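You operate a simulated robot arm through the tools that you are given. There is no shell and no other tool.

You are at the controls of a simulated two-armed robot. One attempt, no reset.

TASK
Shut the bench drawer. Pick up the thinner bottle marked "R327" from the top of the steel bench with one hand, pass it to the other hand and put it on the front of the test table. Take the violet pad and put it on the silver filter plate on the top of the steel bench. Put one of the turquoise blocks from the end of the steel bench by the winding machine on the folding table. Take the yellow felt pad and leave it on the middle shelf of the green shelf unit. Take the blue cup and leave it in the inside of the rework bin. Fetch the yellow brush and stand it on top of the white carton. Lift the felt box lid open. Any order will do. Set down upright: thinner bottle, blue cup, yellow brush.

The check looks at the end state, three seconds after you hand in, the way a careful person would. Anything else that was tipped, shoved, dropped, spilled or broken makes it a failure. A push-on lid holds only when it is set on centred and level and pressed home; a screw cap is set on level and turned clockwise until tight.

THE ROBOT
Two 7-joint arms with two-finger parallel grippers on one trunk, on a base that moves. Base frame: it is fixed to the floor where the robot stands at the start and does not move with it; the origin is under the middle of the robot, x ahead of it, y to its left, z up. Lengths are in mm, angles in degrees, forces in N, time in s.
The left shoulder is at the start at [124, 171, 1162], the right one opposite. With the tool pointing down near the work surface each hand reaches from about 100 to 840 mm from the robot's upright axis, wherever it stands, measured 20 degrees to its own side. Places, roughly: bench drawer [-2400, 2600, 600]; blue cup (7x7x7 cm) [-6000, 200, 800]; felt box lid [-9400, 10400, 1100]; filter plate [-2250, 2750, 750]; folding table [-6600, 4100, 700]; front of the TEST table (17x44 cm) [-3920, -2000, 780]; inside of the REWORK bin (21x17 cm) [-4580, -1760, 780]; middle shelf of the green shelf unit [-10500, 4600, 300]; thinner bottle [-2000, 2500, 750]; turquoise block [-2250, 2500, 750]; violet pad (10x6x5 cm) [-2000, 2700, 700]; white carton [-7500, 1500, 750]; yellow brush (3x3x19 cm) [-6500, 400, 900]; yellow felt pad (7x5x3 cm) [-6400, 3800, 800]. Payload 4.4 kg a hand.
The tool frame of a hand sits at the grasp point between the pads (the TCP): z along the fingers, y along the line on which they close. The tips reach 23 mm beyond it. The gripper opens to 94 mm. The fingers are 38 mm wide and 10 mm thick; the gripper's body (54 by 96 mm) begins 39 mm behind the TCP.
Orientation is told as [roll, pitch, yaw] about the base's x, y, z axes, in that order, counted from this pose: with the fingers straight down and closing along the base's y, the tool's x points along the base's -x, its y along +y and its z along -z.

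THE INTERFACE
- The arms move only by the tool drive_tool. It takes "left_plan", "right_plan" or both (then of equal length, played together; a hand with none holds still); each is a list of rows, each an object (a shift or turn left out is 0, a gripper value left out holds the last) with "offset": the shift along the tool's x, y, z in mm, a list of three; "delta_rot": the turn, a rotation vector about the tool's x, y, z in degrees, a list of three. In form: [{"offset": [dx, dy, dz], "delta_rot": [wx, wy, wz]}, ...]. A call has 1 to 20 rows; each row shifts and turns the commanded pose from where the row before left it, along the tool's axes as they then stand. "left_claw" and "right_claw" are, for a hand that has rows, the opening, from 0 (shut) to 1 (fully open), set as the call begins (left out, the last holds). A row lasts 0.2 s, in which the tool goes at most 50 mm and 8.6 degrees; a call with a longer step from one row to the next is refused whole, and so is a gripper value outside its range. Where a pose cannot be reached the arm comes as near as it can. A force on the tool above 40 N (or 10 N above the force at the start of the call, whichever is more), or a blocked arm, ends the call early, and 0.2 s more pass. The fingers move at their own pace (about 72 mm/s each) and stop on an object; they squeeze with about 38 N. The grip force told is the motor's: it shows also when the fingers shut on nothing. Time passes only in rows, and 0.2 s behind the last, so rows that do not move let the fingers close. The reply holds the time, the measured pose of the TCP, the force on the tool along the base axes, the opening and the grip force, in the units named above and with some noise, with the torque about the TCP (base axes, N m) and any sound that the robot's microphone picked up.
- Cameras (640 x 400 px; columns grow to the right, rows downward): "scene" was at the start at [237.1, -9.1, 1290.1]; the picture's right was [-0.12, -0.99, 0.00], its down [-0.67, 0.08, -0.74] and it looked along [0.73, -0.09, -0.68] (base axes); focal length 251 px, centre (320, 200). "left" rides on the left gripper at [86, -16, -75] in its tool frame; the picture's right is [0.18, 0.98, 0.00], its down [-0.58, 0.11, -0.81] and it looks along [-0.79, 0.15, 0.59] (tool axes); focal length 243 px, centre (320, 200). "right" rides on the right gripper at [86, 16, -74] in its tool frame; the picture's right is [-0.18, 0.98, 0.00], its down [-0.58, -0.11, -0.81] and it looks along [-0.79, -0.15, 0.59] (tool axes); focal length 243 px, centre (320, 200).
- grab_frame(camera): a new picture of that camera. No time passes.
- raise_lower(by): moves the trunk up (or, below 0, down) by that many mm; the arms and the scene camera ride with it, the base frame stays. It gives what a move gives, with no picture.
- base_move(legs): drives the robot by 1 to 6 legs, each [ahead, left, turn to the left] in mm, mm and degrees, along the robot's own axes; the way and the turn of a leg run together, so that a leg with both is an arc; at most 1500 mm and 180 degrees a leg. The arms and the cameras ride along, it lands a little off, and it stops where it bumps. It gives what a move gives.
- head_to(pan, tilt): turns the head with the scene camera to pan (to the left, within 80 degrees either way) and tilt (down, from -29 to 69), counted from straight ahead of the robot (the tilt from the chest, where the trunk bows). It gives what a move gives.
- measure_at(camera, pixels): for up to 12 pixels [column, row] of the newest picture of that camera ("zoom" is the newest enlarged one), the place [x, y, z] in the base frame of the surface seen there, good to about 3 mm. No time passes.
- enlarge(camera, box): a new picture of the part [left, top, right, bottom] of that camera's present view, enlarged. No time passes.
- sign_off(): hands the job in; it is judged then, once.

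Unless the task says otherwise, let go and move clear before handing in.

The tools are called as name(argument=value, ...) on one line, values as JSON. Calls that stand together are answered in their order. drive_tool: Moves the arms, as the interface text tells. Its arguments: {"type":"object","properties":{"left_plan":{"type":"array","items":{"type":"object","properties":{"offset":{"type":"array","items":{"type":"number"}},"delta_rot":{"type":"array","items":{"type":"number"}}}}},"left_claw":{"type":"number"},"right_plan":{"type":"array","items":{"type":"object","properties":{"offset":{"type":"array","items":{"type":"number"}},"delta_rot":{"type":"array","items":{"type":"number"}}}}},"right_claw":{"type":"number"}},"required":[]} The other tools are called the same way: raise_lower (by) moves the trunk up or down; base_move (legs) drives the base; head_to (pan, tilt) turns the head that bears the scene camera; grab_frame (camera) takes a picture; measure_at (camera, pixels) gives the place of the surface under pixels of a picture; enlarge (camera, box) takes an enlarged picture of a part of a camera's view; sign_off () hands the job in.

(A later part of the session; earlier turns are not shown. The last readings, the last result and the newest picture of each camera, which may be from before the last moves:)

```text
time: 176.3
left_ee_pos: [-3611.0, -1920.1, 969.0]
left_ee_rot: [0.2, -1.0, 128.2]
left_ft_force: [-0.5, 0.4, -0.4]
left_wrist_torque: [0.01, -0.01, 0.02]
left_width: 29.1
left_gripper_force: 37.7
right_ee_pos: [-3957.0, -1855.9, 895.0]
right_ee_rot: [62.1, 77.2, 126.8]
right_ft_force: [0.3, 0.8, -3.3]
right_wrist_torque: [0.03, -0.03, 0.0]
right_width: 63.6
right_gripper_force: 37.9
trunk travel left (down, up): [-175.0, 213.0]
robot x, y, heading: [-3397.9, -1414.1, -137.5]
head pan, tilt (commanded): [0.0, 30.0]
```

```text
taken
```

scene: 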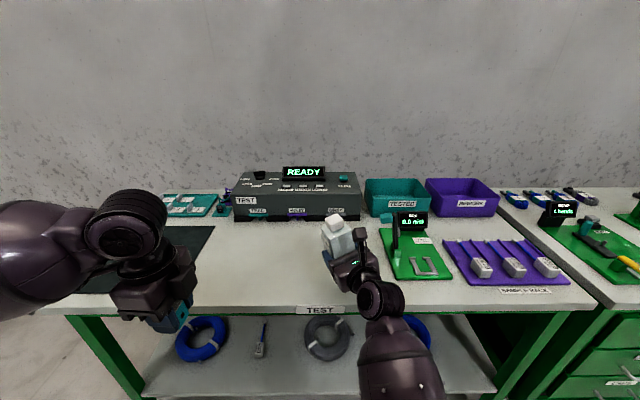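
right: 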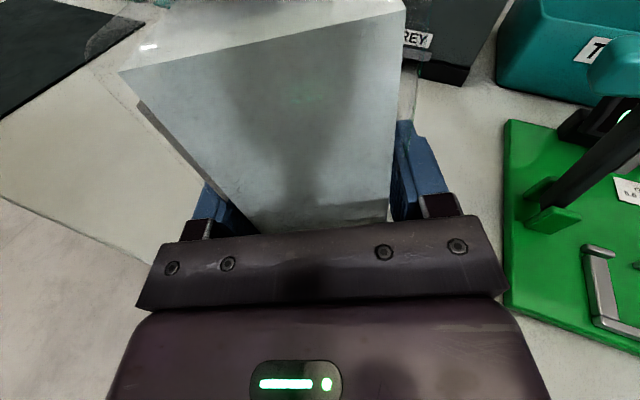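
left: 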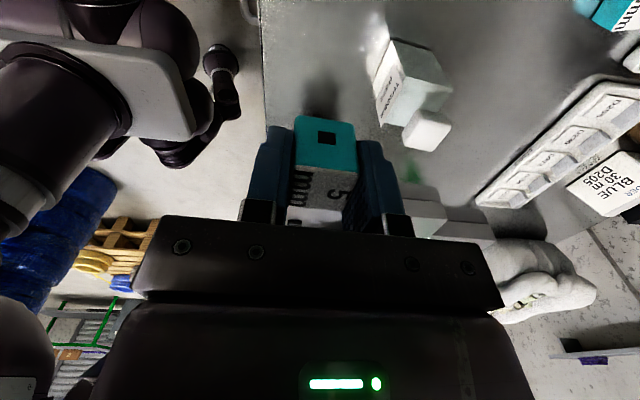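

The extra rotation hit an arm limit and left the bottle leaning ~12° (still held, bottom ~65 mm above the table). I'll level it by turning back to the well-behaved orientation, computed as a rotation of ~20.6°.

drive_tool(right_plan=[{"delta_rot": [2.5, 0.65, 1.4], "offset": [0, 0, 0]}, {"delta_rot": [4, 1.05, 2.25]}, {"delta_rot": [4, 1.05, 2.25]}, {"delta_rot": [4, 1.05, 2.25]}, {"delta_rot": [3, 0.78, 1.69]}, {"offset": [0, 0, 0]}])

grab_frame(camera="scene")

grab_frame(camera="right")

```text
time: 177.7
left_ee_pos: [-3610.4, -1921.1, 968.7]
left_ee_rot: [0.3, -1.0, 128.2]
left_ft_force: [0.5, 0.1, 0.3]
left_wrist_torque: [-0.02, -0.01, 0.01]
left_width: 29.0
left_gripper_force: 38.0
right_ee_pos: [-3956.2, -1854.4, 895.0]
right_ee_rot: [-0.9, 87.0, 81.2]
right_ft_force: [0.7, 0.1, -3.1]
right_wrist_torque: [0.02, -0.01, 0.01]
right_width: 63.7
right_gripper_force: 38.1
trunk travel left (down, up): [-175.0, 213.0]
robot x, y, heading: [-3400.7, -1416.6, -137.6]
head pan, tilt (commanded): [0.0, 30.0]
```

```text
taken
```

scene: 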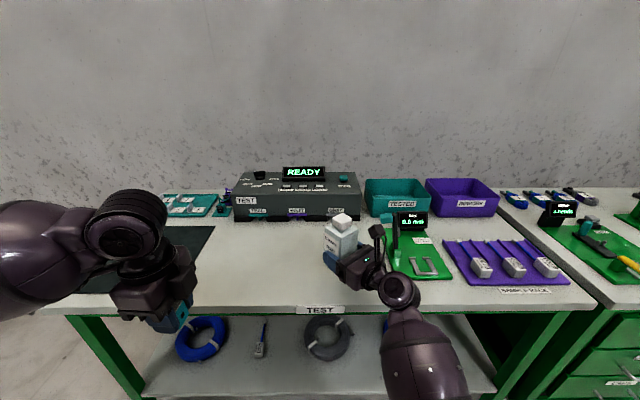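

```text
taken
```

right: 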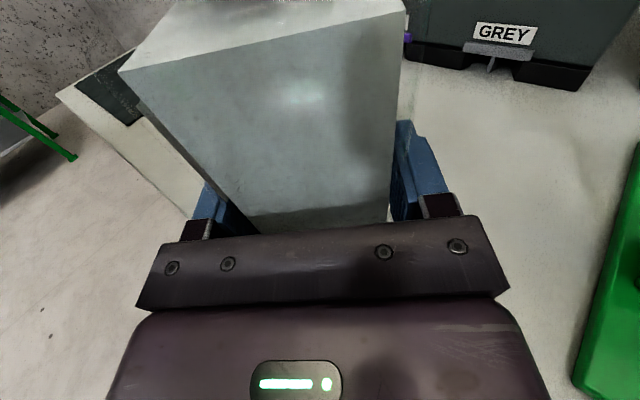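

Bottle is level again. Shift it ~70 mm left/in so it's well inside the front zone, then lower.

drive_tool(right_plan=[{"offset": [0.5, -3, 8]}, {"offset": [0.9, -6, 17]}, {"offset": [0.9, -6, 17]}, {"offset": [0.9, -6, 17]}, {"offset": [0.5, -4, 9]}, {"offset": [-8, 0, 0]}, {"offset": [-14, 0, 0]}, {"offset": [-14, 0, 0]}, {"offset": [-10, 0, 0]}, {"offset": [-6, 0, 0]}, {"offset": [0, 0, 0]}])

grab_frame(camera="scene")

grab_frame(camera="right")

```text
time: 180.1
left_ee_pos: [-3610.5, -1920.0, 968.5]
left_ee_rot: [0.2, -1.0, 128.2]
left_ft_force: [0.0, -0.8, 0.0]
left_wrist_torque: [-0.01, 0.0, -0.01]
left_width: 29.2
left_gripper_force: 38.1
right_ee_pos: [-3959.0, -1913.9, 840.5]
right_ee_rot: [31.4, 85.2, 113.0]
right_ft_force: [0.3, 0.2, -4.4]
right_wrist_torque: [0.02, -0.01, -0.03]
right_width: 63.5
right_gripper_force: 38.3
trunk travel left (down, up): [-175.0, 213.0]
robot x, y, heading: [-3400.0, -1419.4, -137.5]
head pan, tilt (commanded): [0.0, 30.0]
```

```text
taken
```

scene: 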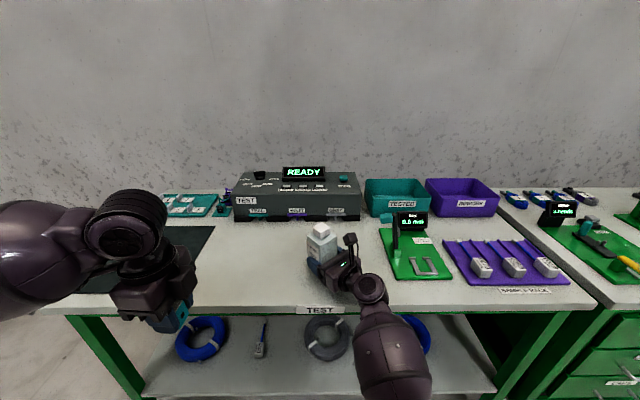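

```text
taken
```

right: 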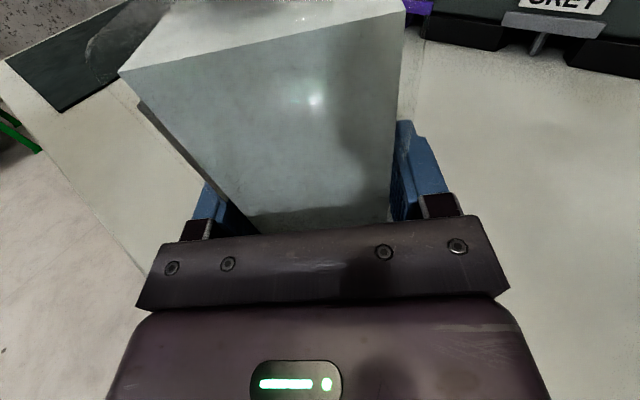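

A slight lean (~2.7°) crept in near the arm's limit. I'll turn back 8° about vertical and level it before touching down.

drive_tool(right_plan=[{"delta_rot": [2.5, 0.35, 0.7]}, {"delta_rot": [3, 0.4, 0.8]}, {"delta_rot": [2.5, 0.35, 0.7]}, {"offset": [0, 0, 0]}])

```text
time: 181.1
left_ee_pos: [-3612.0, -1920.3, 970.7]
left_ee_rot: [0.1, -1.0, 128.2]
left_ft_force: [0.8, 0.0, -0.6]
left_wrist_torque: [0.03, -0.02, 0.0]
left_width: 28.8
left_gripper_force: 38.5
right_ee_pos: [-3942.0, -1923.9, 845.0]
right_ee_rot: [-57.5, 87.0, 32.5]
right_ft_force: [-0.4, -0.1, -2.9]
right_wrist_torque: [0.05, 0.02, 0.01]
right_width: 63.4
right_gripper_force: 38.0
trunk travel left (down, up): [-175.0, 213.0]
robot x, y, heading: [-3401.1, -1418.1, -137.5]
head pan, tilt (commanded): [0.0, 30.0]
```

The arm has now caught up and over-corrected by ~2.9°. Undoing that small roll.

drive_tool(right_plan=[{"delta_rot": [0, -0.6, -1.3]}, {"delta_rot": [0, -0.6, -1.3]}, {"offset": [0, 0, 0]}])

grab_frame(camera="scene")

enlarge(camera="scene", box=[270, 190, 430, 330])

```text
time: 181.9
left_ee_pos: [-3610.5, -1920.4, 968.6]
left_ee_rot: [0.2, -1.0, 128.3]
left_ft_force: [0.2, 0.2, -0.3]
left_wrist_torque: [0.01, 0.03, -0.01]
left_width: 29.1
left_gripper_force: 38.0
right_ee_pos: [-3940.4, -1923.5, 844.9]
right_ee_rot: [0.2, 87.1, 90.4]
right_ft_force: [-0.4, 0.1, -3.5]
right_wrist_torque: [0.02, 0.0, -0.02]
right_width: 63.5
right_gripper_force: 37.8
trunk travel left (down, up): [-175.0, 213.0]
robot x, y, heading: [-3401.1, -1414.8, -137.4]
head pan, tilt (commanded): [0.0, 30.0]
```

```text
taken
```

scene: 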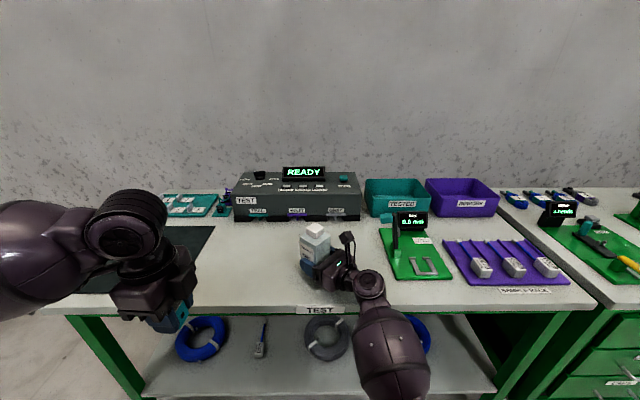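

```text
2.86 times, centred on (350, 260) of scene
```

zoom: 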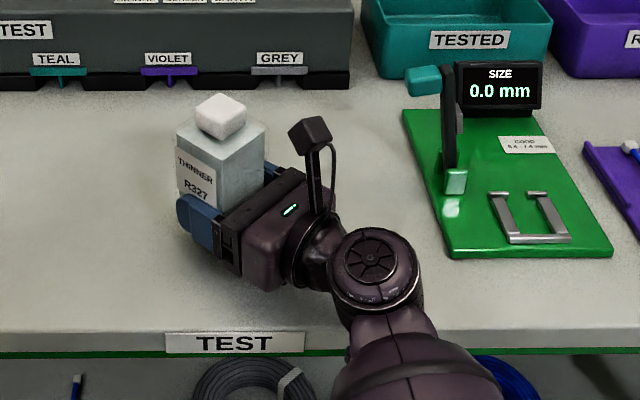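

Bottle is level over the front zone (bottom ≈ 20 mm above the top). Lowering carefully.

drive_tool(right_plan=[{"offset": [-6, 0, 0]}, {"offset": [-5, 0, 0]}, {"offset": [-4, 0, 0]}, {"offset": [-2, 0, 0]}, {"offset": [0, 0, 0]}])

```text
time: 183.1
left_ee_pos: [-3611.4, -1919.7, 970.8]
left_ee_rot: [0.2, -0.9, 128.2]
left_ft_force: [-0.1, 0.2, 0.1]
left_wrist_torque: [-0.03, 0.0, 0.01]
left_width: 28.8
left_gripper_force: 38.1
right_ee_pos: [-3940.1, -1923.0, 826.5]
right_ee_rot: [0.1, 87.0, 90.2]
right_ft_force: [-0.3, 0.2, -2.2]
right_wrist_torque: [-0.02, -0.03, -0.02]
right_width: 63.4
right_gripper_force: 38.6
trunk travel left (down, up): [-175.0, 213.0]
robot x, y, heading: [-3396.0, -1417.6, -137.4]
head pan, tilt (commanded): [0.0, 30.0]
```

drive_tool(right_plan=[{"offset": [-1, 0, 0]}, {"offset": [-1, 0, 0]}, {"offset": [0, 0, 0]}])

```text
time: 183.9
left_ee_pos: [-3609.6, -1920.3, 969.5]
left_ee_rot: [0.2, -0.9, 128.1]
left_ft_force: [-0.3, -0.3, -0.2]
left_wrist_torque: [-0.01, 0.01, -0.01]
left_width: 28.8
left_gripper_force: 38.2
right_ee_pos: [-3940.3, -1923.6, 826.8]
right_ee_rot: [1.9, 87.2, 91.9]
right_ft_force: [0.7, 1.3, 4.6]
right_wrist_torque: [-0.18, -0.21, 0.03]
right_width: 63.5
right_gripper_force: 38.1
trunk travel left (down, up): [-175.0, 213.0]
robot x, y, heading: [-3398.7, -1417.6, -137.7]
head pan, tilt (commanded): [0.0, 30.0]
```

Contact made (+4.6 N). Opening the right hand and backing straight out.

drive_tool(right_plan=[{"offset": [0, 0, 0]}, {"offset": [0, 0, 0]}, {"offset": [0, 0, 0]}], right_claw=1)

grab_frame(camera="right")

grab_frame(camera="scene")

```text
time: 184.7
left_ee_pos: [-3610.2, -1919.4, 970.1]
left_ee_rot: [0.2, -1.0, 128.1]
left_ft_force: [-0.1, 0.1, -0.1]
left_wrist_torque: [0.01, 0.01, 0.02]
left_width: 28.9
left_gripper_force: 38.1
right_ee_pos: [-3940.4, -1923.2, 825.4]
right_ee_rot: [0.8, 87.0, 90.9]
right_ft_force: [1.4, 1.2, 2.6]
right_wrist_torque: [0.14, -0.1, -0.04]
right_width: 93.8
right_gripper_force: 0.0
trunk travel left (down, up): [-175.0, 213.0]
robot x, y, heading: [-3401.4, -1417.7, -137.6]
head pan, tilt (commanded): [0.0, 30.0]
```

```text
taken
```

right: 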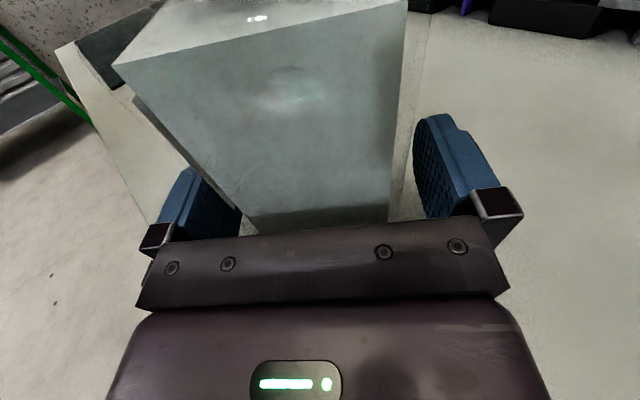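

```text
taken
```

scene: 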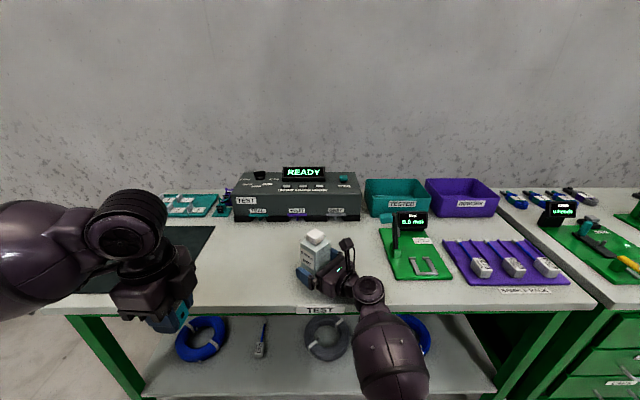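

Fingers open on both sides. Backing off along the fingers in small steps first.

drive_tool(right_plan=[{"offset": [0, 0, -4]}, {"offset": [0, 0, -8]}, {"offset": [0, 0, -10]}, {"offset": [0, 0, -12]}])

grab_frame(camera="right")

```text
time: 185.7
left_ee_pos: [-3610.3, -1920.5, 969.8]
left_ee_rot: [0.2, -1.1, 128.1]
left_ft_force: [0.0, 0.4, 0.0]
left_wrist_torque: [-0.01, 0.0, 0.01]
left_width: 29.1
left_gripper_force: 38.1
right_ee_pos: [-3941.1, -1888.1, 826.0]
right_ee_rot: [0.5, 87.0, 90.6]
right_ft_force: [-0.6, -0.2, 0.3]
right_wrist_torque: [-0.04, 0.02, 0.0]
right_width: 94.0
right_gripper_force: 0.0
trunk travel left (down, up): [-175.0, 213.0]
robot x, y, heading: [-3396.1, -1417.0, -137.8]
head pan, tilt (commanded): [0.0, 30.0]
```

```text
taken
```

right: 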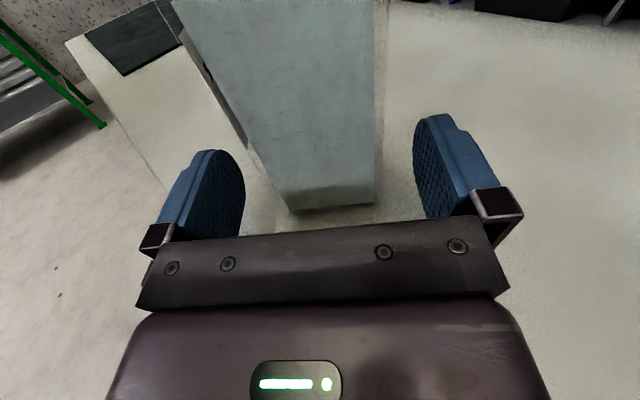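

The bottle stands alone. Continuing to back the hand out and raise it.

drive_tool(right_plan=[{"offset": [0, 0, -20]}, {"offset": [0, 0, -30]}, {"offset": [10, 0, -30]}, {"offset": [30, 0, -10]}, {"offset": [40, 0, 0]}, {"offset": [30, 0, 0]}])

grab_frame(camera="scene")

enlarge(camera="scene", box=[270, 190, 430, 330])

```text
time: 187.1
left_ee_pos: [-3611.2, -1919.4, 969.9]
left_ee_rot: [0.3, -1.0, 128.3]
left_ft_force: [0.3, -0.6, -0.7]
left_wrist_torque: [0.02, -0.02, -0.03]
left_width: 28.9
left_gripper_force: 37.8
right_ee_pos: [-3940.0, -1804.8, 943.4]
right_ee_rot: [0.8, 87.1, 91.0]
right_ft_force: [-0.4, -0.4, 0.3]
right_wrist_torque: [-0.01, 0.0, -0.01]
right_width: 94.0
right_gripper_force: 0.1
trunk travel left (down, up): [-175.0, 213.0]
robot x, y, heading: [-3401.0, -1420.7, -137.2]
head pan, tilt (commanded): [0.0, 30.0]
```

```text
taken
```

scene: 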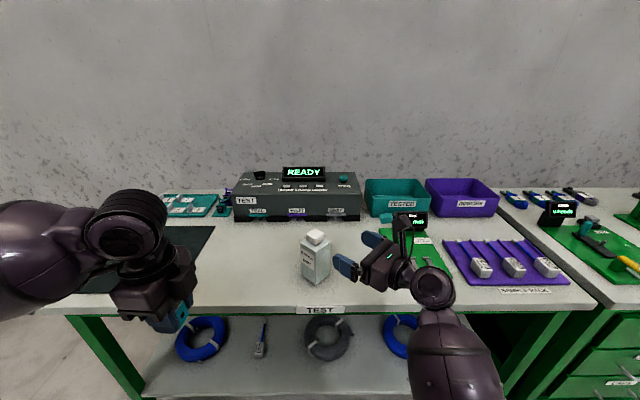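

```text
2.86 times, centred on (350, 260) of scene
```

zoom: 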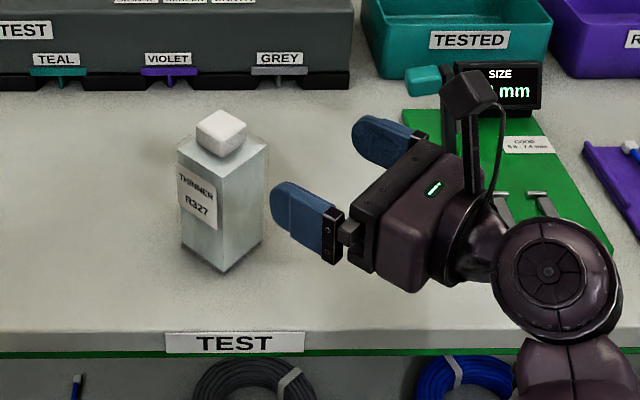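

Bottle R327 stands upright on the TEST table front. I'll back away, then return the right hand to its normal downward pose.

base_move(legs=[[-350, 0, 0]])

drive_tool(right_plan=[{"delta_rot": [6, 0, -0.31]}, {"delta_rot": [6, 0, -0.31]}, {"delta_rot": [6, 0, -0.31]}, {"delta_rot": [6, 0, -0.31]}, {"delta_rot": [6, 0, -0.31]}, {"delta_rot": [6, 0, -0.31]}, {"delta_rot": [5.5, 0, -0.3]}])

```text
time: 189.3
left_ee_pos: [-3350.7, -1685.3, 969.5]
left_ee_rot: [0.3, -0.9, 128.7]
left_ft_force: [-0.2, 0.6, 0.0]
left_wrist_torque: [-0.01, -0.01, 0.03]
left_width: 29.0
left_gripper_force: 37.9
right_ee_pos: [-3682.4, -1573.0, 942.8]
right_ee_rot: [1.1, 87.1, 91.8]
right_ft_force: [-0.5, -0.8, 1.0]
right_wrist_torque: [0.0, -0.03, -0.04]
right_width: 94.2
right_gripper_force: 0.0
trunk travel left (down, up): [-175.0, 213.0]
robot x, y, heading: [-3142.5, -1178.3, -137.0]
head pan, tilt (commanded): [0.0, 30.0]
```

```text
time: 190.9
left_ee_pos: [-3350.4, -1685.0, 969.7]
left_ee_rot: [0.2, -0.9, 128.8]
left_ft_force: [-0.3, -0.3, -1.4]
left_wrist_torque: [0.0, 0.01, -0.02]
left_width: 29.0
left_gripper_force: 37.5
right_ee_pos: [-3679.6, -1573.2, 943.3]
right_ee_rot: [0.3, 87.2, 132.6]
right_ft_force: [-0.4, 0.0, 0.5]
right_wrist_torque: [0.0, 0.0, 0.04]
right_width: 94.1
right_gripper_force: 0.0
trunk travel left (down, up): [-175.0, 213.0]
robot x, y, heading: [-3143.3, -1181.5, -136.9]
head pan, tilt (commanded): [0.0, 30.0]
```

Now tilting the right hand back down.

drive_tool(right_plan=[{"delta_rot": [0, -7.9, 0]}, {"delta_rot": [0, -7.9, 0]}, {"delta_rot": [0, -7.9, 0]}, {"delta_rot": [0, -7.9, 0]}, {"delta_rot": [0, -7.9, 0]}, {"delta_rot": [0, -7.9, 0]}, {"delta_rot": [0, -7.9, 0]}, {"delta_rot": [0, -7.9, 0]}, {"delta_rot": [0, -7.9, 0]}, {"delta_rot": [0, -7.9, 0]}, {"delta_rot": [0, -8.1, 0]}, {"offset": [0, 0, 0]}])

drive_tool(right_plan=[{"delta_rot": [0, 0, -8.18]}, {"delta_rot": [0, 0, -8.18]}, {"delta_rot": [0, 0, -8.18]}, {"delta_rot": [0, 0, -8.18]}, {"delta_rot": [0, 0, -8.18]}, {"delta_rot": [0, 0, -8.18]}, {"delta_rot": [0, 0, -8.18]}, {"delta_rot": [0, 0, -8.18]}, {"delta_rot": [0, 0, -8.18]}, {"delta_rot": [0, 0, -8.18]}, {"delta_rot": [0, 0, -8.18]}, {"offset": [40, -25, 0]}, {"offset": [40, -25, 0]}, {"offset": [40, -25, 0]}, {"offset": [40, -25, 0]}])

grab_frame(camera="scene")

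```text
time: 193.5
left_ee_pos: [-3350.5, -1686.2, 968.6]
left_ee_rot: [0.1, -0.9, 128.7]
left_ft_force: [0.1, 0.4, -0.7]
left_wrist_torque: [0.0, 0.02, 0.01]
left_width: 29.2
left_gripper_force: 38.2
right_ee_pos: [-3680.3, -1572.9, 942.6]
right_ee_rot: [0.0, -0.2, 132.2]
right_ft_force: [0.4, 0.1, -0.4]
right_wrist_torque: [-0.01, -0.03, 0.03]
right_width: 93.7
right_gripper_force: 0.1
trunk travel left (down, up): [-175.0, 213.0]
robot x, y, heading: [-3142.5, -1185.3, -137.2]
head pan, tilt (commanded): [0.0, 30.0]
```

```text
time: 196.7
left_ee_pos: [-3349.6, -1685.4, 970.4]
left_ee_rot: [0.3, -1.0, 128.7]
left_ft_force: [0.7, -0.8, -0.2]
left_wrist_torque: [-0.02, 0.02, 0.02]
left_width: 29.2
left_gripper_force: 38.1
right_ee_pos: [-3629.7, -1389.9, 943.7]
right_ee_rot: [0.0, -0.1, -137.8]
right_ft_force: [1.0, 0.6, 0.3]
right_wrist_torque: [0.01, 0.0, 0.0]
right_width: 94.2
right_gripper_force: 0.2
trunk travel left (down, up): [-175.0, 213.0]
robot x, y, heading: [-3144.1, -1182.8, -136.9]
head pan, tilt (commanded): [0.0, 30.0]
```

```text
taken
```

scene: 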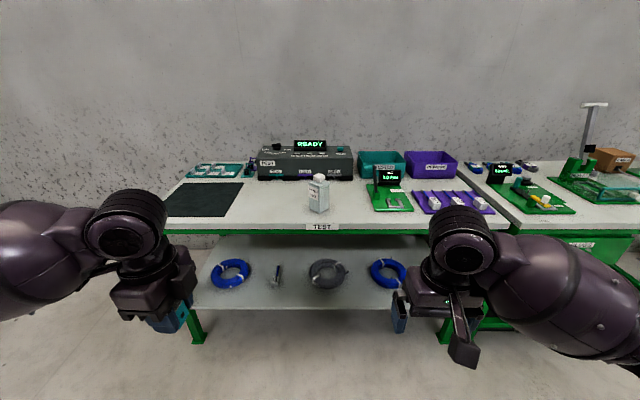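

Bottle upright at (318,195). Now strafing right toward the grey bench with the blue cup.

base_move(legs=[[130, -1400, 0], [0, -1400, 0]])

head_to(pan=-15, tilt=25)

grab_frame(camera="scene")

```text
time: 221.2
left_ee_pos: [-5341.6, 297.9, 968.8]
left_ee_rot: [0.2, -1.0, 127.2]
left_ft_force: [-1.1, 0.2, -0.9]
left_wrist_torque: [0.01, 0.01, 0.02]
left_width: 28.9
left_gripper_force: 38.0
right_ee_pos: [-5613.2, 600.8, 944.3]
right_ee_rot: [-0.1, -0.1, -139.4]
right_ft_force: [0.1, 0.1, 0.5]
right_wrist_torque: [0.0, -0.03, -0.01]
right_width: 93.8
right_gripper_force: 0.1
trunk travel left (down, up): [-175.0, 213.0]
robot x, y, heading: [-5120.9, 795.4, -138.5]
head pan, tilt (commanded): [0.0, 30.0]
```

```text
time: 222.0
left_ee_pos: [-5341.9, 298.1, 970.1]
left_ee_rot: [0.2, -1.0, 127.1]
left_ft_force: [-0.2, -0.7, -1.0]
left_wrist_torque: [-0.04, -0.02, 0.02]
left_width: 28.8
left_gripper_force: 38.2
right_ee_pos: [-5613.5, 602.6, 944.1]
right_ee_rot: [-0.1, -0.1, -139.5]
right_ft_force: [0.2, 0.1, -0.2]
right_wrist_torque: [0.01, 0.0, 0.01]
right_width: 94.2
right_gripper_force: 0.1
trunk travel left (down, up): [-175.0, 213.0]
robot x, y, heading: [-5118.9, 797.8, -138.6]
head pan, tilt (commanded): [-15.0, 25.0]
```

```text
taken
```

scene: 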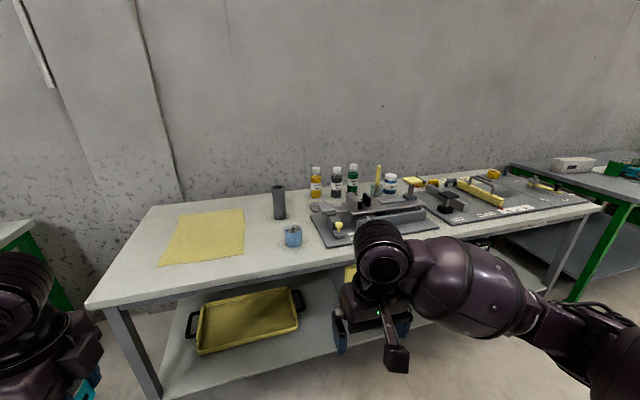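

Blue cup at (293,236); a yellow brush-like stick at (378,178). Enlarging and measuring.

enlarge(camera="scene", box=[240, 150, 440, 275])

measure_at(camera="zoom", pixels=[[170, 245], [150, 245], [190, 245], [170, 275], [170, 300], [442, 60], [442, 90], [437, 140], [480, 85], [320, 300], [250, 310], [125, 150]])

```text
3.20 times, centred on (340, 212) of scene
```

zoom: 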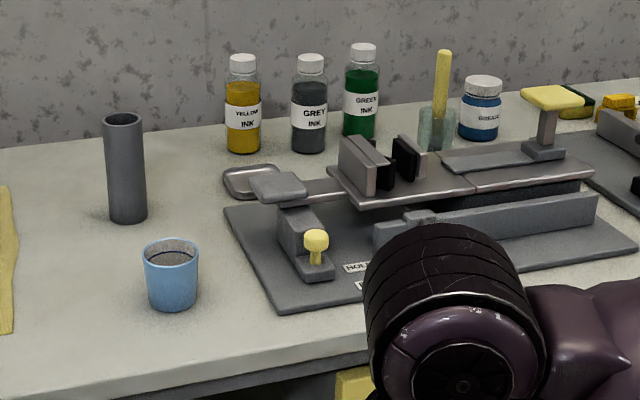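

```text
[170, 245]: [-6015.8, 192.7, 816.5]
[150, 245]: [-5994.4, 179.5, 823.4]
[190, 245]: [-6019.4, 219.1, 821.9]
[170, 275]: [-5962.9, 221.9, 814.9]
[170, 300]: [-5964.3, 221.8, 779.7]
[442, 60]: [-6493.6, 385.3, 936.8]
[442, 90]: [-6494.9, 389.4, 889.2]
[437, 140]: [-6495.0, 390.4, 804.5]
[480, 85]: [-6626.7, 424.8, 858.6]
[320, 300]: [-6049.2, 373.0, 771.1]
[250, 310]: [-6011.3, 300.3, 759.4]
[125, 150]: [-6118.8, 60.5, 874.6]
```

Cup rim ≈ z 825 at about (-5990,200), bench top ≈ 759. Moving 340 mm closer.

base_move(legs=[[340, 0, 1.5]])

head_to(pan=-10, tilt=38)

grab_frame(camera="scene")

enlarge(camera="scene", box=[220, 130, 400, 245])

```text
time: 224.2
left_ee_pos: [-5584.4, 64.2, 969.7]
left_ee_rot: [0.2, -1.0, 128.5]
left_ft_force: [0.5, 0.0, -0.8]
left_wrist_torque: [0.04, -0.02, -0.01]
left_width: 28.8
left_gripper_force: 37.8
right_ee_pos: [-5862.7, 360.3, 943.4]
right_ee_rot: [-0.1, 0.0, -138.0]
right_ft_force: [0.3, -0.4, 0.4]
right_wrist_torque: [0.01, 0.02, 0.01]
right_width: 94.3
right_gripper_force: 0.1
trunk travel left (down, up): [-175.0, 213.0]
robot x, y, heading: [-5377.0, 564.8, -137.3]
head pan, tilt (commanded): [-15.0, 25.0]
```

```text
time: 225.0
left_ee_pos: [-5583.2, 63.5, 969.7]
left_ee_rot: [0.2, -1.0, 128.6]
left_ft_force: [0.5, -0.4, 0.0]
left_wrist_torque: [-0.01, 0.03, -0.02]
left_width: 28.9
left_gripper_force: 38.1
right_ee_pos: [-5862.3, 360.5, 942.9]
right_ee_rot: [-0.1, -0.1, -138.0]
right_ft_force: [-0.9, 0.2, 0.1]
right_wrist_torque: [-0.01, -0.02, 0.03]
right_width: 93.8
right_gripper_force: 0.0
trunk travel left (down, up): [-175.0, 213.0]
robot x, y, heading: [-5375.5, 567.9, -137.4]
head pan, tilt (commanded): [-10.0, 38.0]
```

```text
taken
```

scene: 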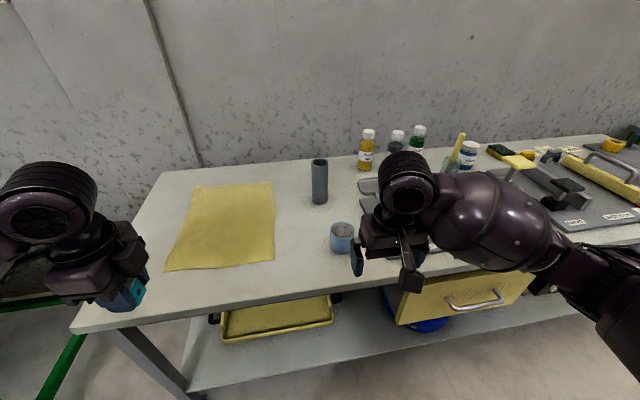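

```text
3.48 times, centred on (310, 188) of scene
```

zoom: 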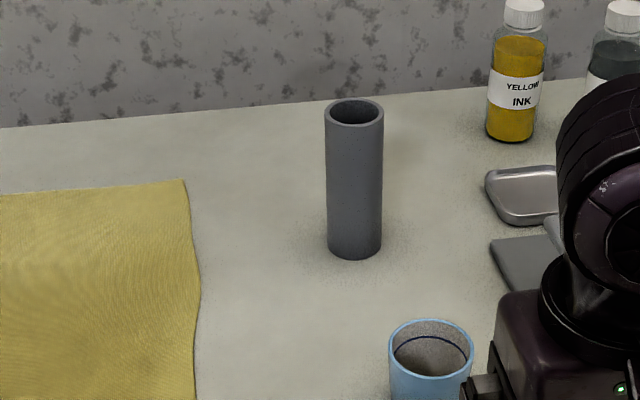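

The cup appears empty (dark line inside). Measuring its rim precisely.

measure_at(camera="zoom", pixels=[[432, 321], [391, 348], [471, 350], [431, 377], [432, 355], [430, 395], [300, 380]])

measure_at(camera="scene", pixels=[[342, 222], [332, 233], [342, 238], [342, 250], [340, 256], [300, 240], [352, 240]])

```text
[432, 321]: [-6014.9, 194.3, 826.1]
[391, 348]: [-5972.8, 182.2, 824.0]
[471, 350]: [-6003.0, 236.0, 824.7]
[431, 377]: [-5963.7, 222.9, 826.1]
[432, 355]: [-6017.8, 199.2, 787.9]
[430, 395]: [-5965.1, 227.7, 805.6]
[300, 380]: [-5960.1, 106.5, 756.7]
```

```text
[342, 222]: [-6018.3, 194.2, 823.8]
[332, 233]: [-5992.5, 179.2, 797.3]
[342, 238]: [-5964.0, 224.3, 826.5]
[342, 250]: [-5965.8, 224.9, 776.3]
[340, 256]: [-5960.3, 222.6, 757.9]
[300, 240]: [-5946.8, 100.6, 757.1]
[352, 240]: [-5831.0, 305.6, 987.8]
```

Cup rim centre is (-5989,208.5), top z 826, ~62 mm across. Moving the right hand above it.

drive_tool(right_plan=[{"offset": [-39.2, 5.6, 0]}, {"offset": [-39.2, 5.6, 0]}, {"offset": [-39.2, 5.6, 0]}, {"offset": [-39.2, 5.6, 0]}, {"offset": [-39.2, 5.6, 0]}, {"offset": [0, 0, 0]}], right_claw=1)

grab_frame(camera="right")

grab_frame(camera="scene")

```text
time: 226.4
left_ee_pos: [-5583.2, 63.9, 970.6]
left_ee_rot: [0.1, -1.0, 128.4]
left_ft_force: [0.9, 0.5, -0.1]
left_wrist_torque: [0.0, 0.01, -0.02]
left_width: 29.1
left_gripper_force: 37.9
right_ee_pos: [-5989.4, 210.0, 944.0]
right_ee_rot: [0.1, 0.0, -138.0]
right_ft_force: [-0.7, 0.8, -1.1]
right_wrist_torque: [0.0, 0.01, 0.02]
right_width: 93.7
right_gripper_force: 0.1
trunk travel left (down, up): [-175.0, 213.0]
robot x, y, heading: [-5378.1, 567.4, -137.1]
head pan, tilt (commanded): [-10.0, 38.0]
```

```text
taken
```

right: 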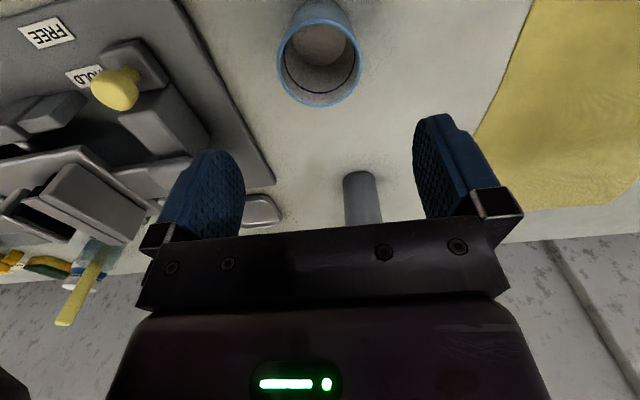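

```text
taken
```

scene: 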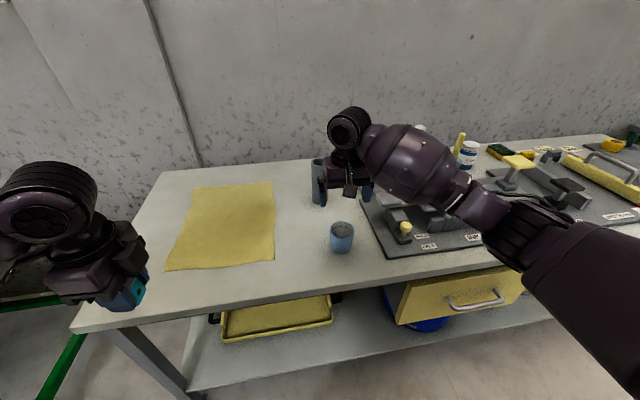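

The cup is empty and centred between the fingers. Descending to z≈800.

drive_tool(right_plan=[{"offset": [0, 0, 40]}, {"offset": [0, 0, 40]}, {"offset": [0, 0, 30]}, {"offset": [0, 0, 20]}, {"offset": [0, 0, 10]}, {"offset": [0, 0, 4]}, {"offset": [0, 0, 0]}])

grab_frame(camera="right")

```text
time: 228.0
left_ee_pos: [-5584.5, 63.0, 969.3]
left_ee_rot: [0.3, -1.0, 128.5]
left_ft_force: [0.4, -0.3, -0.3]
left_wrist_torque: [0.01, 0.01, 0.01]
left_width: 29.2
left_gripper_force: 37.4
right_ee_pos: [-5988.8, 208.0, 800.6]
right_ee_rot: [0.1, 0.0, -138.0]
right_ft_force: [0.1, -0.9, 0.4]
right_wrist_torque: [0.03, -0.03, -0.03]
right_width: 94.2
right_gripper_force: 0.0
trunk travel left (down, up): [-175.0, 213.0]
robot x, y, heading: [-5376.8, 567.2, -137.1]
head pan, tilt (commanded): [-10.0, 38.0]
```

```text
taken
```

right: 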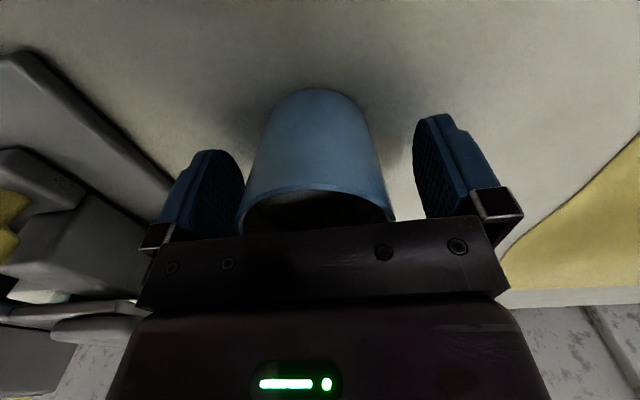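

Cup between the pads. Closing and lifting a little.

drive_tool(right_plan=[{"offset": [0, 0, 0]}, {"offset": [0, 0, 0]}, {"offset": [0, 0, 0]}, {"offset": [0, 0, 0]}, {"offset": [0, 0, 0]}], right_claw=0)

drive_tool(right_plan=[{"offset": [0, 0, -2]}, {"offset": [0, 0, -4]}, {"offset": [0, 0, -6]}, {"offset": [0, 0, -8]}])

grab_frame(camera="right")

```text
time: 229.2
left_ee_pos: [-5583.5, 64.7, 969.6]
left_ee_rot: [0.2, -1.0, 128.4]
left_ft_force: [0.2, -1.3, 0.0]
left_wrist_torque: [0.01, 0.0, 0.0]
left_width: 29.0
left_gripper_force: 38.0
right_ee_pos: [-5988.6, 207.6, 801.0]
right_ee_rot: [-0.2, -0.1, -138.1]
right_ft_force: [-0.3, 0.0, -0.8]
right_wrist_torque: [0.01, -0.03, 0.03]
right_width: 64.9
right_gripper_force: 38.1
trunk travel left (down, up): [-175.0, 213.0]
robot x, y, heading: [-5375.9, 568.7, -137.1]
head pan, tilt (commanded): [-10.0, 38.0]
```

```text
time: 230.2
left_ee_pos: [-5583.7, 63.0, 969.9]
left_ee_rot: [0.2, -1.0, 128.5]
left_ft_force: [-1.1, -0.1, -0.3]
left_wrist_torque: [-0.01, 0.02, -0.02]
left_width: 29.3
left_gripper_force: 38.0
right_ee_pos: [-5988.6, 208.5, 821.6]
right_ee_rot: [-0.1, -0.1, -138.0]
right_ft_force: [0.1, -0.9, -0.5]
right_wrist_torque: [0.03, -0.01, -0.02]
right_width: 65.1
right_gripper_force: 38.1
trunk travel left (down, up): [-175.0, 213.0]
robot x, y, heading: [-5372.8, 565.1, -137.2]
head pan, tilt (commanded): [-10.0, 38.0]
```

```text
taken
```

right: 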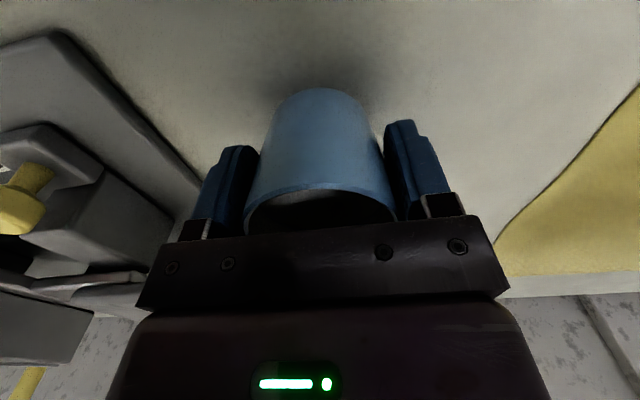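

Cup lifted (65 mm grip). Raising and retracting gently.

drive_tool(right_plan=[{"offset": [0, 0, -10]}, {"offset": [0, 0, -15]}, {"offset": [0, 0, -18]}, {"offset": [0, 0, -20]}, {"offset": [0, 0, -20]}, {"offset": [0, 0, -20]}, {"offset": [4, -2, -18]}, {"offset": [12, -5, -12]}, {"offset": [20, -8, 0]}, {"offset": [22, -8, 0]}, {"offset": [22, -8, 0]}, {"offset": [22, -8, 0]}, {"offset": [22, -8, 0]}, {"offset": [22, -8, 0]}, {"offset": [16, -5, 0]}, {"offset": [8, -2, 0]}])

grab_frame(camera="scene")

```text
time: 233.6
left_ee_pos: [-5582.7, 64.0, 969.9]
left_ee_rot: [0.2, -1.0, 128.5]
left_ft_force: [-0.7, -0.6, 0.3]
left_wrist_torque: [-0.02, -0.01, 0.0]
left_width: 29.0
left_gripper_force: 37.7
right_ee_pos: [-5903.4, 368.7, 951.7]
right_ee_rot: [0.0, 0.0, -138.0]
right_ft_force: [0.6, -0.3, -0.6]
right_wrist_torque: [-0.01, -0.03, 0.01]
right_width: 64.7
right_gripper_force: 38.1
trunk travel left (down, up): [-175.0, 213.0]
robot x, y, heading: [-5377.5, 567.1, -137.2]
head pan, tilt (commanded): [-10.0, 38.0]
```

```text
taken
```

scene: 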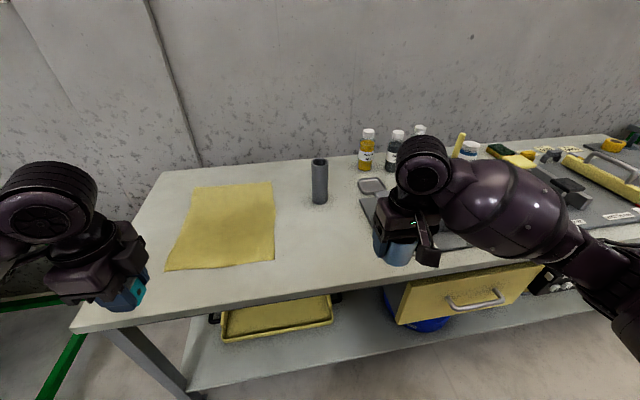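

Cup retracted over the aisle side. Backing off and strafing left to the REWORK bin on the TEST table.

base_move(legs=[[-300, 0, 0], [0, 1205, 0], [0, 1205, 0]])

head_to(pan=-5, tilt=30)

grab_frame(camera="scene")

```text
time: 256.2
left_ee_pos: [-3690.5, -1449.3, 968.6]
left_ee_rot: [0.1, -0.9, 130.1]
left_ft_force: [0.1, 0.1, 0.3]
left_wrist_torque: [0.02, 0.02, -0.01]
left_width: 29.0
left_gripper_force: 38.0
right_ee_pos: [-4019.8, -1154.5, 953.0]
right_ee_rot: [-0.1, -0.1, -136.4]
right_ft_force: [0.2, -1.2, -1.5]
right_wrist_torque: [0.01, 0.0, -0.02]
right_width: 64.8
right_gripper_force: 37.6
trunk travel left (down, up): [-175.0, 213.0]
robot x, y, heading: [-3497.5, -944.1, -135.7]
head pan, tilt (commanded): [-10.0, 38.0]
```

```text
time: 256.9
left_ee_pos: [-3690.2, -1450.3, 970.2]
left_ee_rot: [0.2, -0.9, 130.0]
left_ft_force: [0.9, 0.2, -0.2]
left_wrist_torque: [0.0, -0.01, 0.04]
left_width: 29.0
left_gripper_force: 38.4
right_ee_pos: [-4019.4, -1153.7, 952.5]
right_ee_rot: [0.0, 0.0, -136.4]
right_ft_force: [-0.2, -0.6, -0.9]
right_wrist_torque: [0.0, -0.03, 0.06]
right_width: 64.7
right_gripper_force: 38.3
trunk travel left (down, up): [-175.0, 213.0]
robot x, y, heading: [-3495.4, -939.5, -135.6]
head pan, tilt (commanded): [-5.0, 30.0]
```

```text
taken
```

scene: 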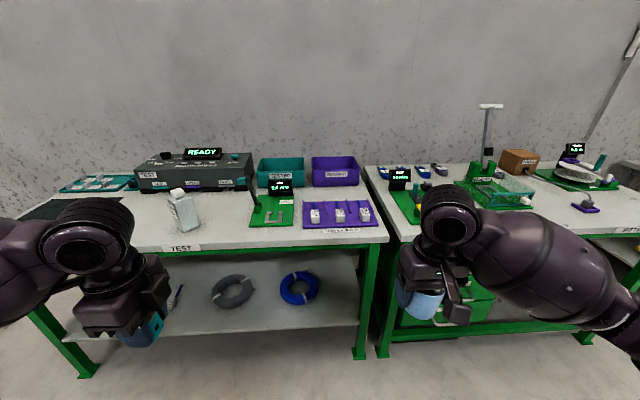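

REWORK bin at (335,170). Enlarging to measure its rim.

enlarge(camera="scene", box=[240, 130, 400, 240])

```text
3.64 times, centred on (320, 185) of scene
```

zoom: 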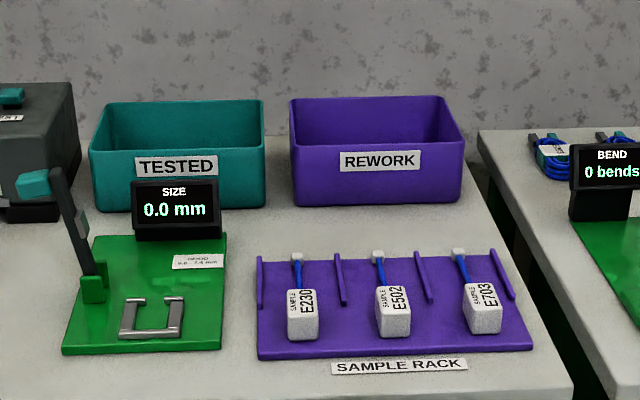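

measure_at(camera="zoom", pixels=[[293, 145], [462, 143], [442, 97], [291, 99], [380, 165], [380, 120], [380, 198], [200, 200], [175, 190], [395, 300], [380, 340], [350, 260]])

```text
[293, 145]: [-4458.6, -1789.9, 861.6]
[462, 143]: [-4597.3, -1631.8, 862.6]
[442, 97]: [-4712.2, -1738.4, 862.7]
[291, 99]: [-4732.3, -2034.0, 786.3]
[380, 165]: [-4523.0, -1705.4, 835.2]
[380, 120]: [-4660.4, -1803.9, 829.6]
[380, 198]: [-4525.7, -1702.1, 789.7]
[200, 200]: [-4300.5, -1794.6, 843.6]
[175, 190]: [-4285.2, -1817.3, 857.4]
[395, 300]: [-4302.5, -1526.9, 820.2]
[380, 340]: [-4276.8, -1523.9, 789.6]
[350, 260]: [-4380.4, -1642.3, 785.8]
```

Bin rim z≈862, centre (-4585,-1764). Before approaching I'll raise the left hand so it passes well above the bottle and gauge.

drive_tool(left_plan=[{"offset": [-5, 0, -10]}, {"offset": [-8, 0, -15]}, {"offset": [-10, 0, -18]}, {"offset": [-10, 0, -18]}, {"offset": [-10, 0, -18]}, {"offset": [-8, 0, -12]}])

measure_at(camera="zoom", pixels=[[610, 150], [25, 180], [60, 175], [600, 220]])

measure_at(camera="scene", pixels=[[490, 105], [402, 172], [180, 195], [490, 165]])

```text
time: 258.3
left_ee_pos: [-3722.7, -1411.3, 1062.1]
left_ee_rot: [0.1, -1.0, 130.1]
left_ft_force: [0.2, -0.1, -0.9]
left_wrist_torque: [-0.02, 0.0, -0.03]
left_width: 28.9
left_gripper_force: 38.0
right_ee_pos: [-4019.0, -1153.4, 952.4]
right_ee_rot: [-0.1, -0.1, -136.4]
right_ft_force: [0.2, 0.1, -1.5]
right_wrist_torque: [0.01, -0.01, 0.0]
right_width: 64.5
right_gripper_force: 38.5
trunk travel left (down, up): [-175.0, 213.0]
robot x, y, heading: [-3496.2, -941.2, -135.7]
head pan, tilt (commanded): [-5.0, 30.0]
```

```text
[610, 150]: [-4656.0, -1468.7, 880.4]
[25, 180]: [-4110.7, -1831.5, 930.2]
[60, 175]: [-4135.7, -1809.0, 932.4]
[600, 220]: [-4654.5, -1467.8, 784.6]
```

```text
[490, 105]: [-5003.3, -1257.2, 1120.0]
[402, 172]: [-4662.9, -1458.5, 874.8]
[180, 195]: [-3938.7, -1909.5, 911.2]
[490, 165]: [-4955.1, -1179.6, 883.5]
```

Lever arm reaches z 930 but my left hand is now at 1062, clear. Driving 560 mm toward the table.

base_move(legs=[[560, 0, -1.3]])

head_to(pan=-12, tilt=40)

grab_frame(camera="scene")

```text
time: 261.6
left_ee_pos: [-4144.2, -1807.3, 1060.6]
left_ee_rot: [0.3, -1.0, 129.2]
left_ft_force: [-0.1, 0.2, -0.4]
left_wrist_torque: [0.03, 0.02, 0.0]
left_width: 29.2
left_gripper_force: 38.0
right_ee_pos: [-4437.1, -1544.7, 953.9]
right_ee_rot: [-0.1, 0.0, -137.5]
right_ft_force: [-0.2, -0.1, -0.8]
right_wrist_torque: [-0.01, 0.01, -0.03]
right_width: 64.9
right_gripper_force: 38.5
trunk travel left (down, up): [-175.0, 213.0]
robot x, y, heading: [-3912.2, -1340.6, -136.5]
head pan, tilt (commanded): [-5.0, 30.0]
```

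```text
time: 262.3
left_ee_pos: [-4144.1, -1806.1, 1061.7]
left_ee_rot: [0.2, -0.9, 129.2]
left_ft_force: [0.1, 0.2, -0.5]
left_wrist_torque: [-0.01, 0.01, -0.01]
left_width: 29.1
left_gripper_force: 38.0
right_ee_pos: [-4436.9, -1544.2, 952.9]
right_ee_rot: [-0.1, 0.0, -137.4]
right_ft_force: [0.7, -0.1, -0.9]
right_wrist_torque: [0.01, -0.02, -0.01]
right_width: 64.7
right_gripper_force: 37.9
trunk travel left (down, up): [-175.0, 213.0]
robot x, y, heading: [-3909.8, -1341.2, -136.4]
head pan, tilt (commanded): [-12.0, 40.0]
```

```text
taken
```

scene: 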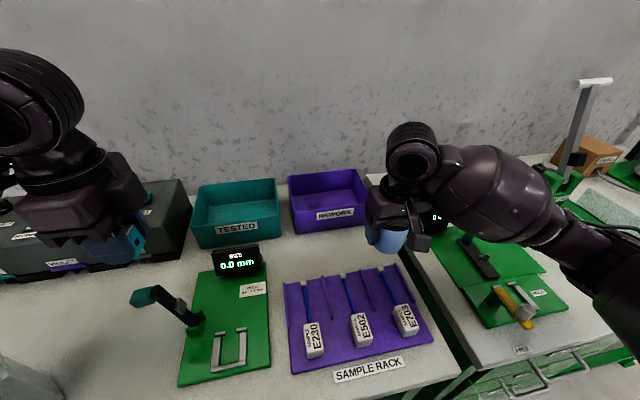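

Robot is ~780 mm from the bin. Moving the cup over the bin's centre, gently.

drive_tool(right_plan=[{"offset": [-8, 2, -2]}, {"offset": [-14, 3.4, -3]}, {"offset": [-18, 4.3, -3]}, {"offset": [-20, 4.7, -2]}, {"offset": [-20, 4.7, 0]}, {"offset": [-20, 4.7, 0]}, {"offset": [-20, 4.7, 0]}, {"offset": [-20, 4.7, 0]}, {"offset": [-20, 4.7, 0]}, {"offset": [-20, 4.7, 0]}, {"offset": [-20, 4.7, 0]}, {"offset": [-20, 4.7, 0]}, {"offset": [-18, 4.3, 0]}, {"offset": [-12, 3, 0]}, {"offset": [-8, 2, 0]}])

grab_frame(camera="scene")

grab_frame(camera="right")

```text
time: 265.5
left_ee_pos: [-4143.5, -1807.2, 1061.4]
left_ee_rot: [0.2, -0.9, 129.3]
left_ft_force: [0.7, 0.1, -0.3]
left_wrist_torque: [0.02, 0.04, 0.01]
left_width: 29.0
left_gripper_force: 38.3
right_ee_pos: [-4584.4, -1765.9, 962.0]
right_ee_rot: [-0.1, -0.1, -137.3]
right_ft_force: [-0.3, 0.5, -0.7]
right_wrist_torque: [0.0, 0.05, -0.01]
right_width: 65.0
right_gripper_force: 38.3
trunk travel left (down, up): [-175.0, 213.0]
robot x, y, heading: [-3911.1, -1341.1, -136.7]
head pan, tilt (commanded): [-12.0, 40.0]
```

```text
taken
```

scene: 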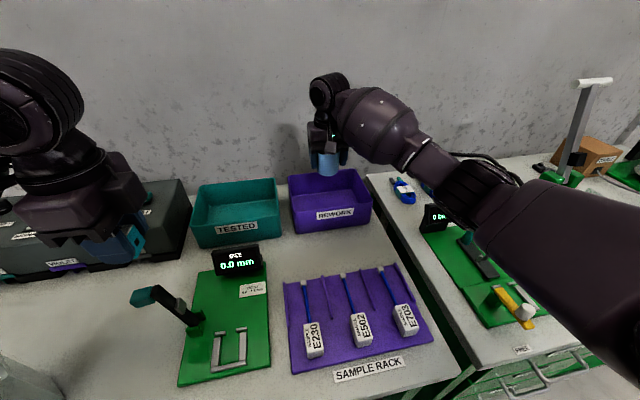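

```text
taken
```

right: 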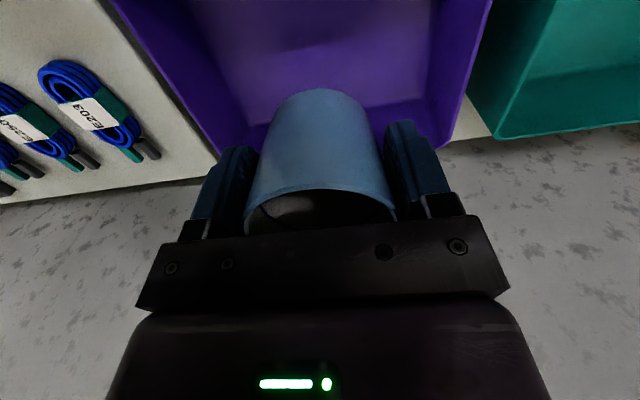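

Cup is over the bin. I'll check forearm heights versus the BEND display (435,215) before descending 130 mm.

measure_at(camera="scene", pixels=[[375, 130], [420, 150], [470, 190], [490, 215], [540, 240], [437, 213], [600, 290], [290, 175], [365, 205], [350, 172]])

```text
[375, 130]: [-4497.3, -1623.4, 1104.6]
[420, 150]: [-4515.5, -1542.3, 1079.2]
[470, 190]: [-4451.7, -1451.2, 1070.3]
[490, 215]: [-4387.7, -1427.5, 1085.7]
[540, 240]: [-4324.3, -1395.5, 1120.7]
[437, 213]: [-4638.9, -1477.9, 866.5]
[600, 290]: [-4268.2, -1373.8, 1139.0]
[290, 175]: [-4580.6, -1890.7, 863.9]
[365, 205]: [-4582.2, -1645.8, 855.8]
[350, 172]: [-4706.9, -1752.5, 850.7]
```

Forearm line stays ~200 mm from the BEND display and clear of the rack. I'll read the bin floor's height from the right camera.

measure_at(camera="right", pixels=[[330, 80], [260, 100], [390, 90], [420, 40], [220, 150], [470, 60], [250, 130], [440, 120]])

```text
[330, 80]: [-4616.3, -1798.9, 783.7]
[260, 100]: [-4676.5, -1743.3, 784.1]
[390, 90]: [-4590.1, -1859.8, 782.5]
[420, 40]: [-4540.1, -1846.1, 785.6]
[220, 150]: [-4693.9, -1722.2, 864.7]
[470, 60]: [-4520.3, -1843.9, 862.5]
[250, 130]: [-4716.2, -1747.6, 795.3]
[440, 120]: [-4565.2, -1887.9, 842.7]
```

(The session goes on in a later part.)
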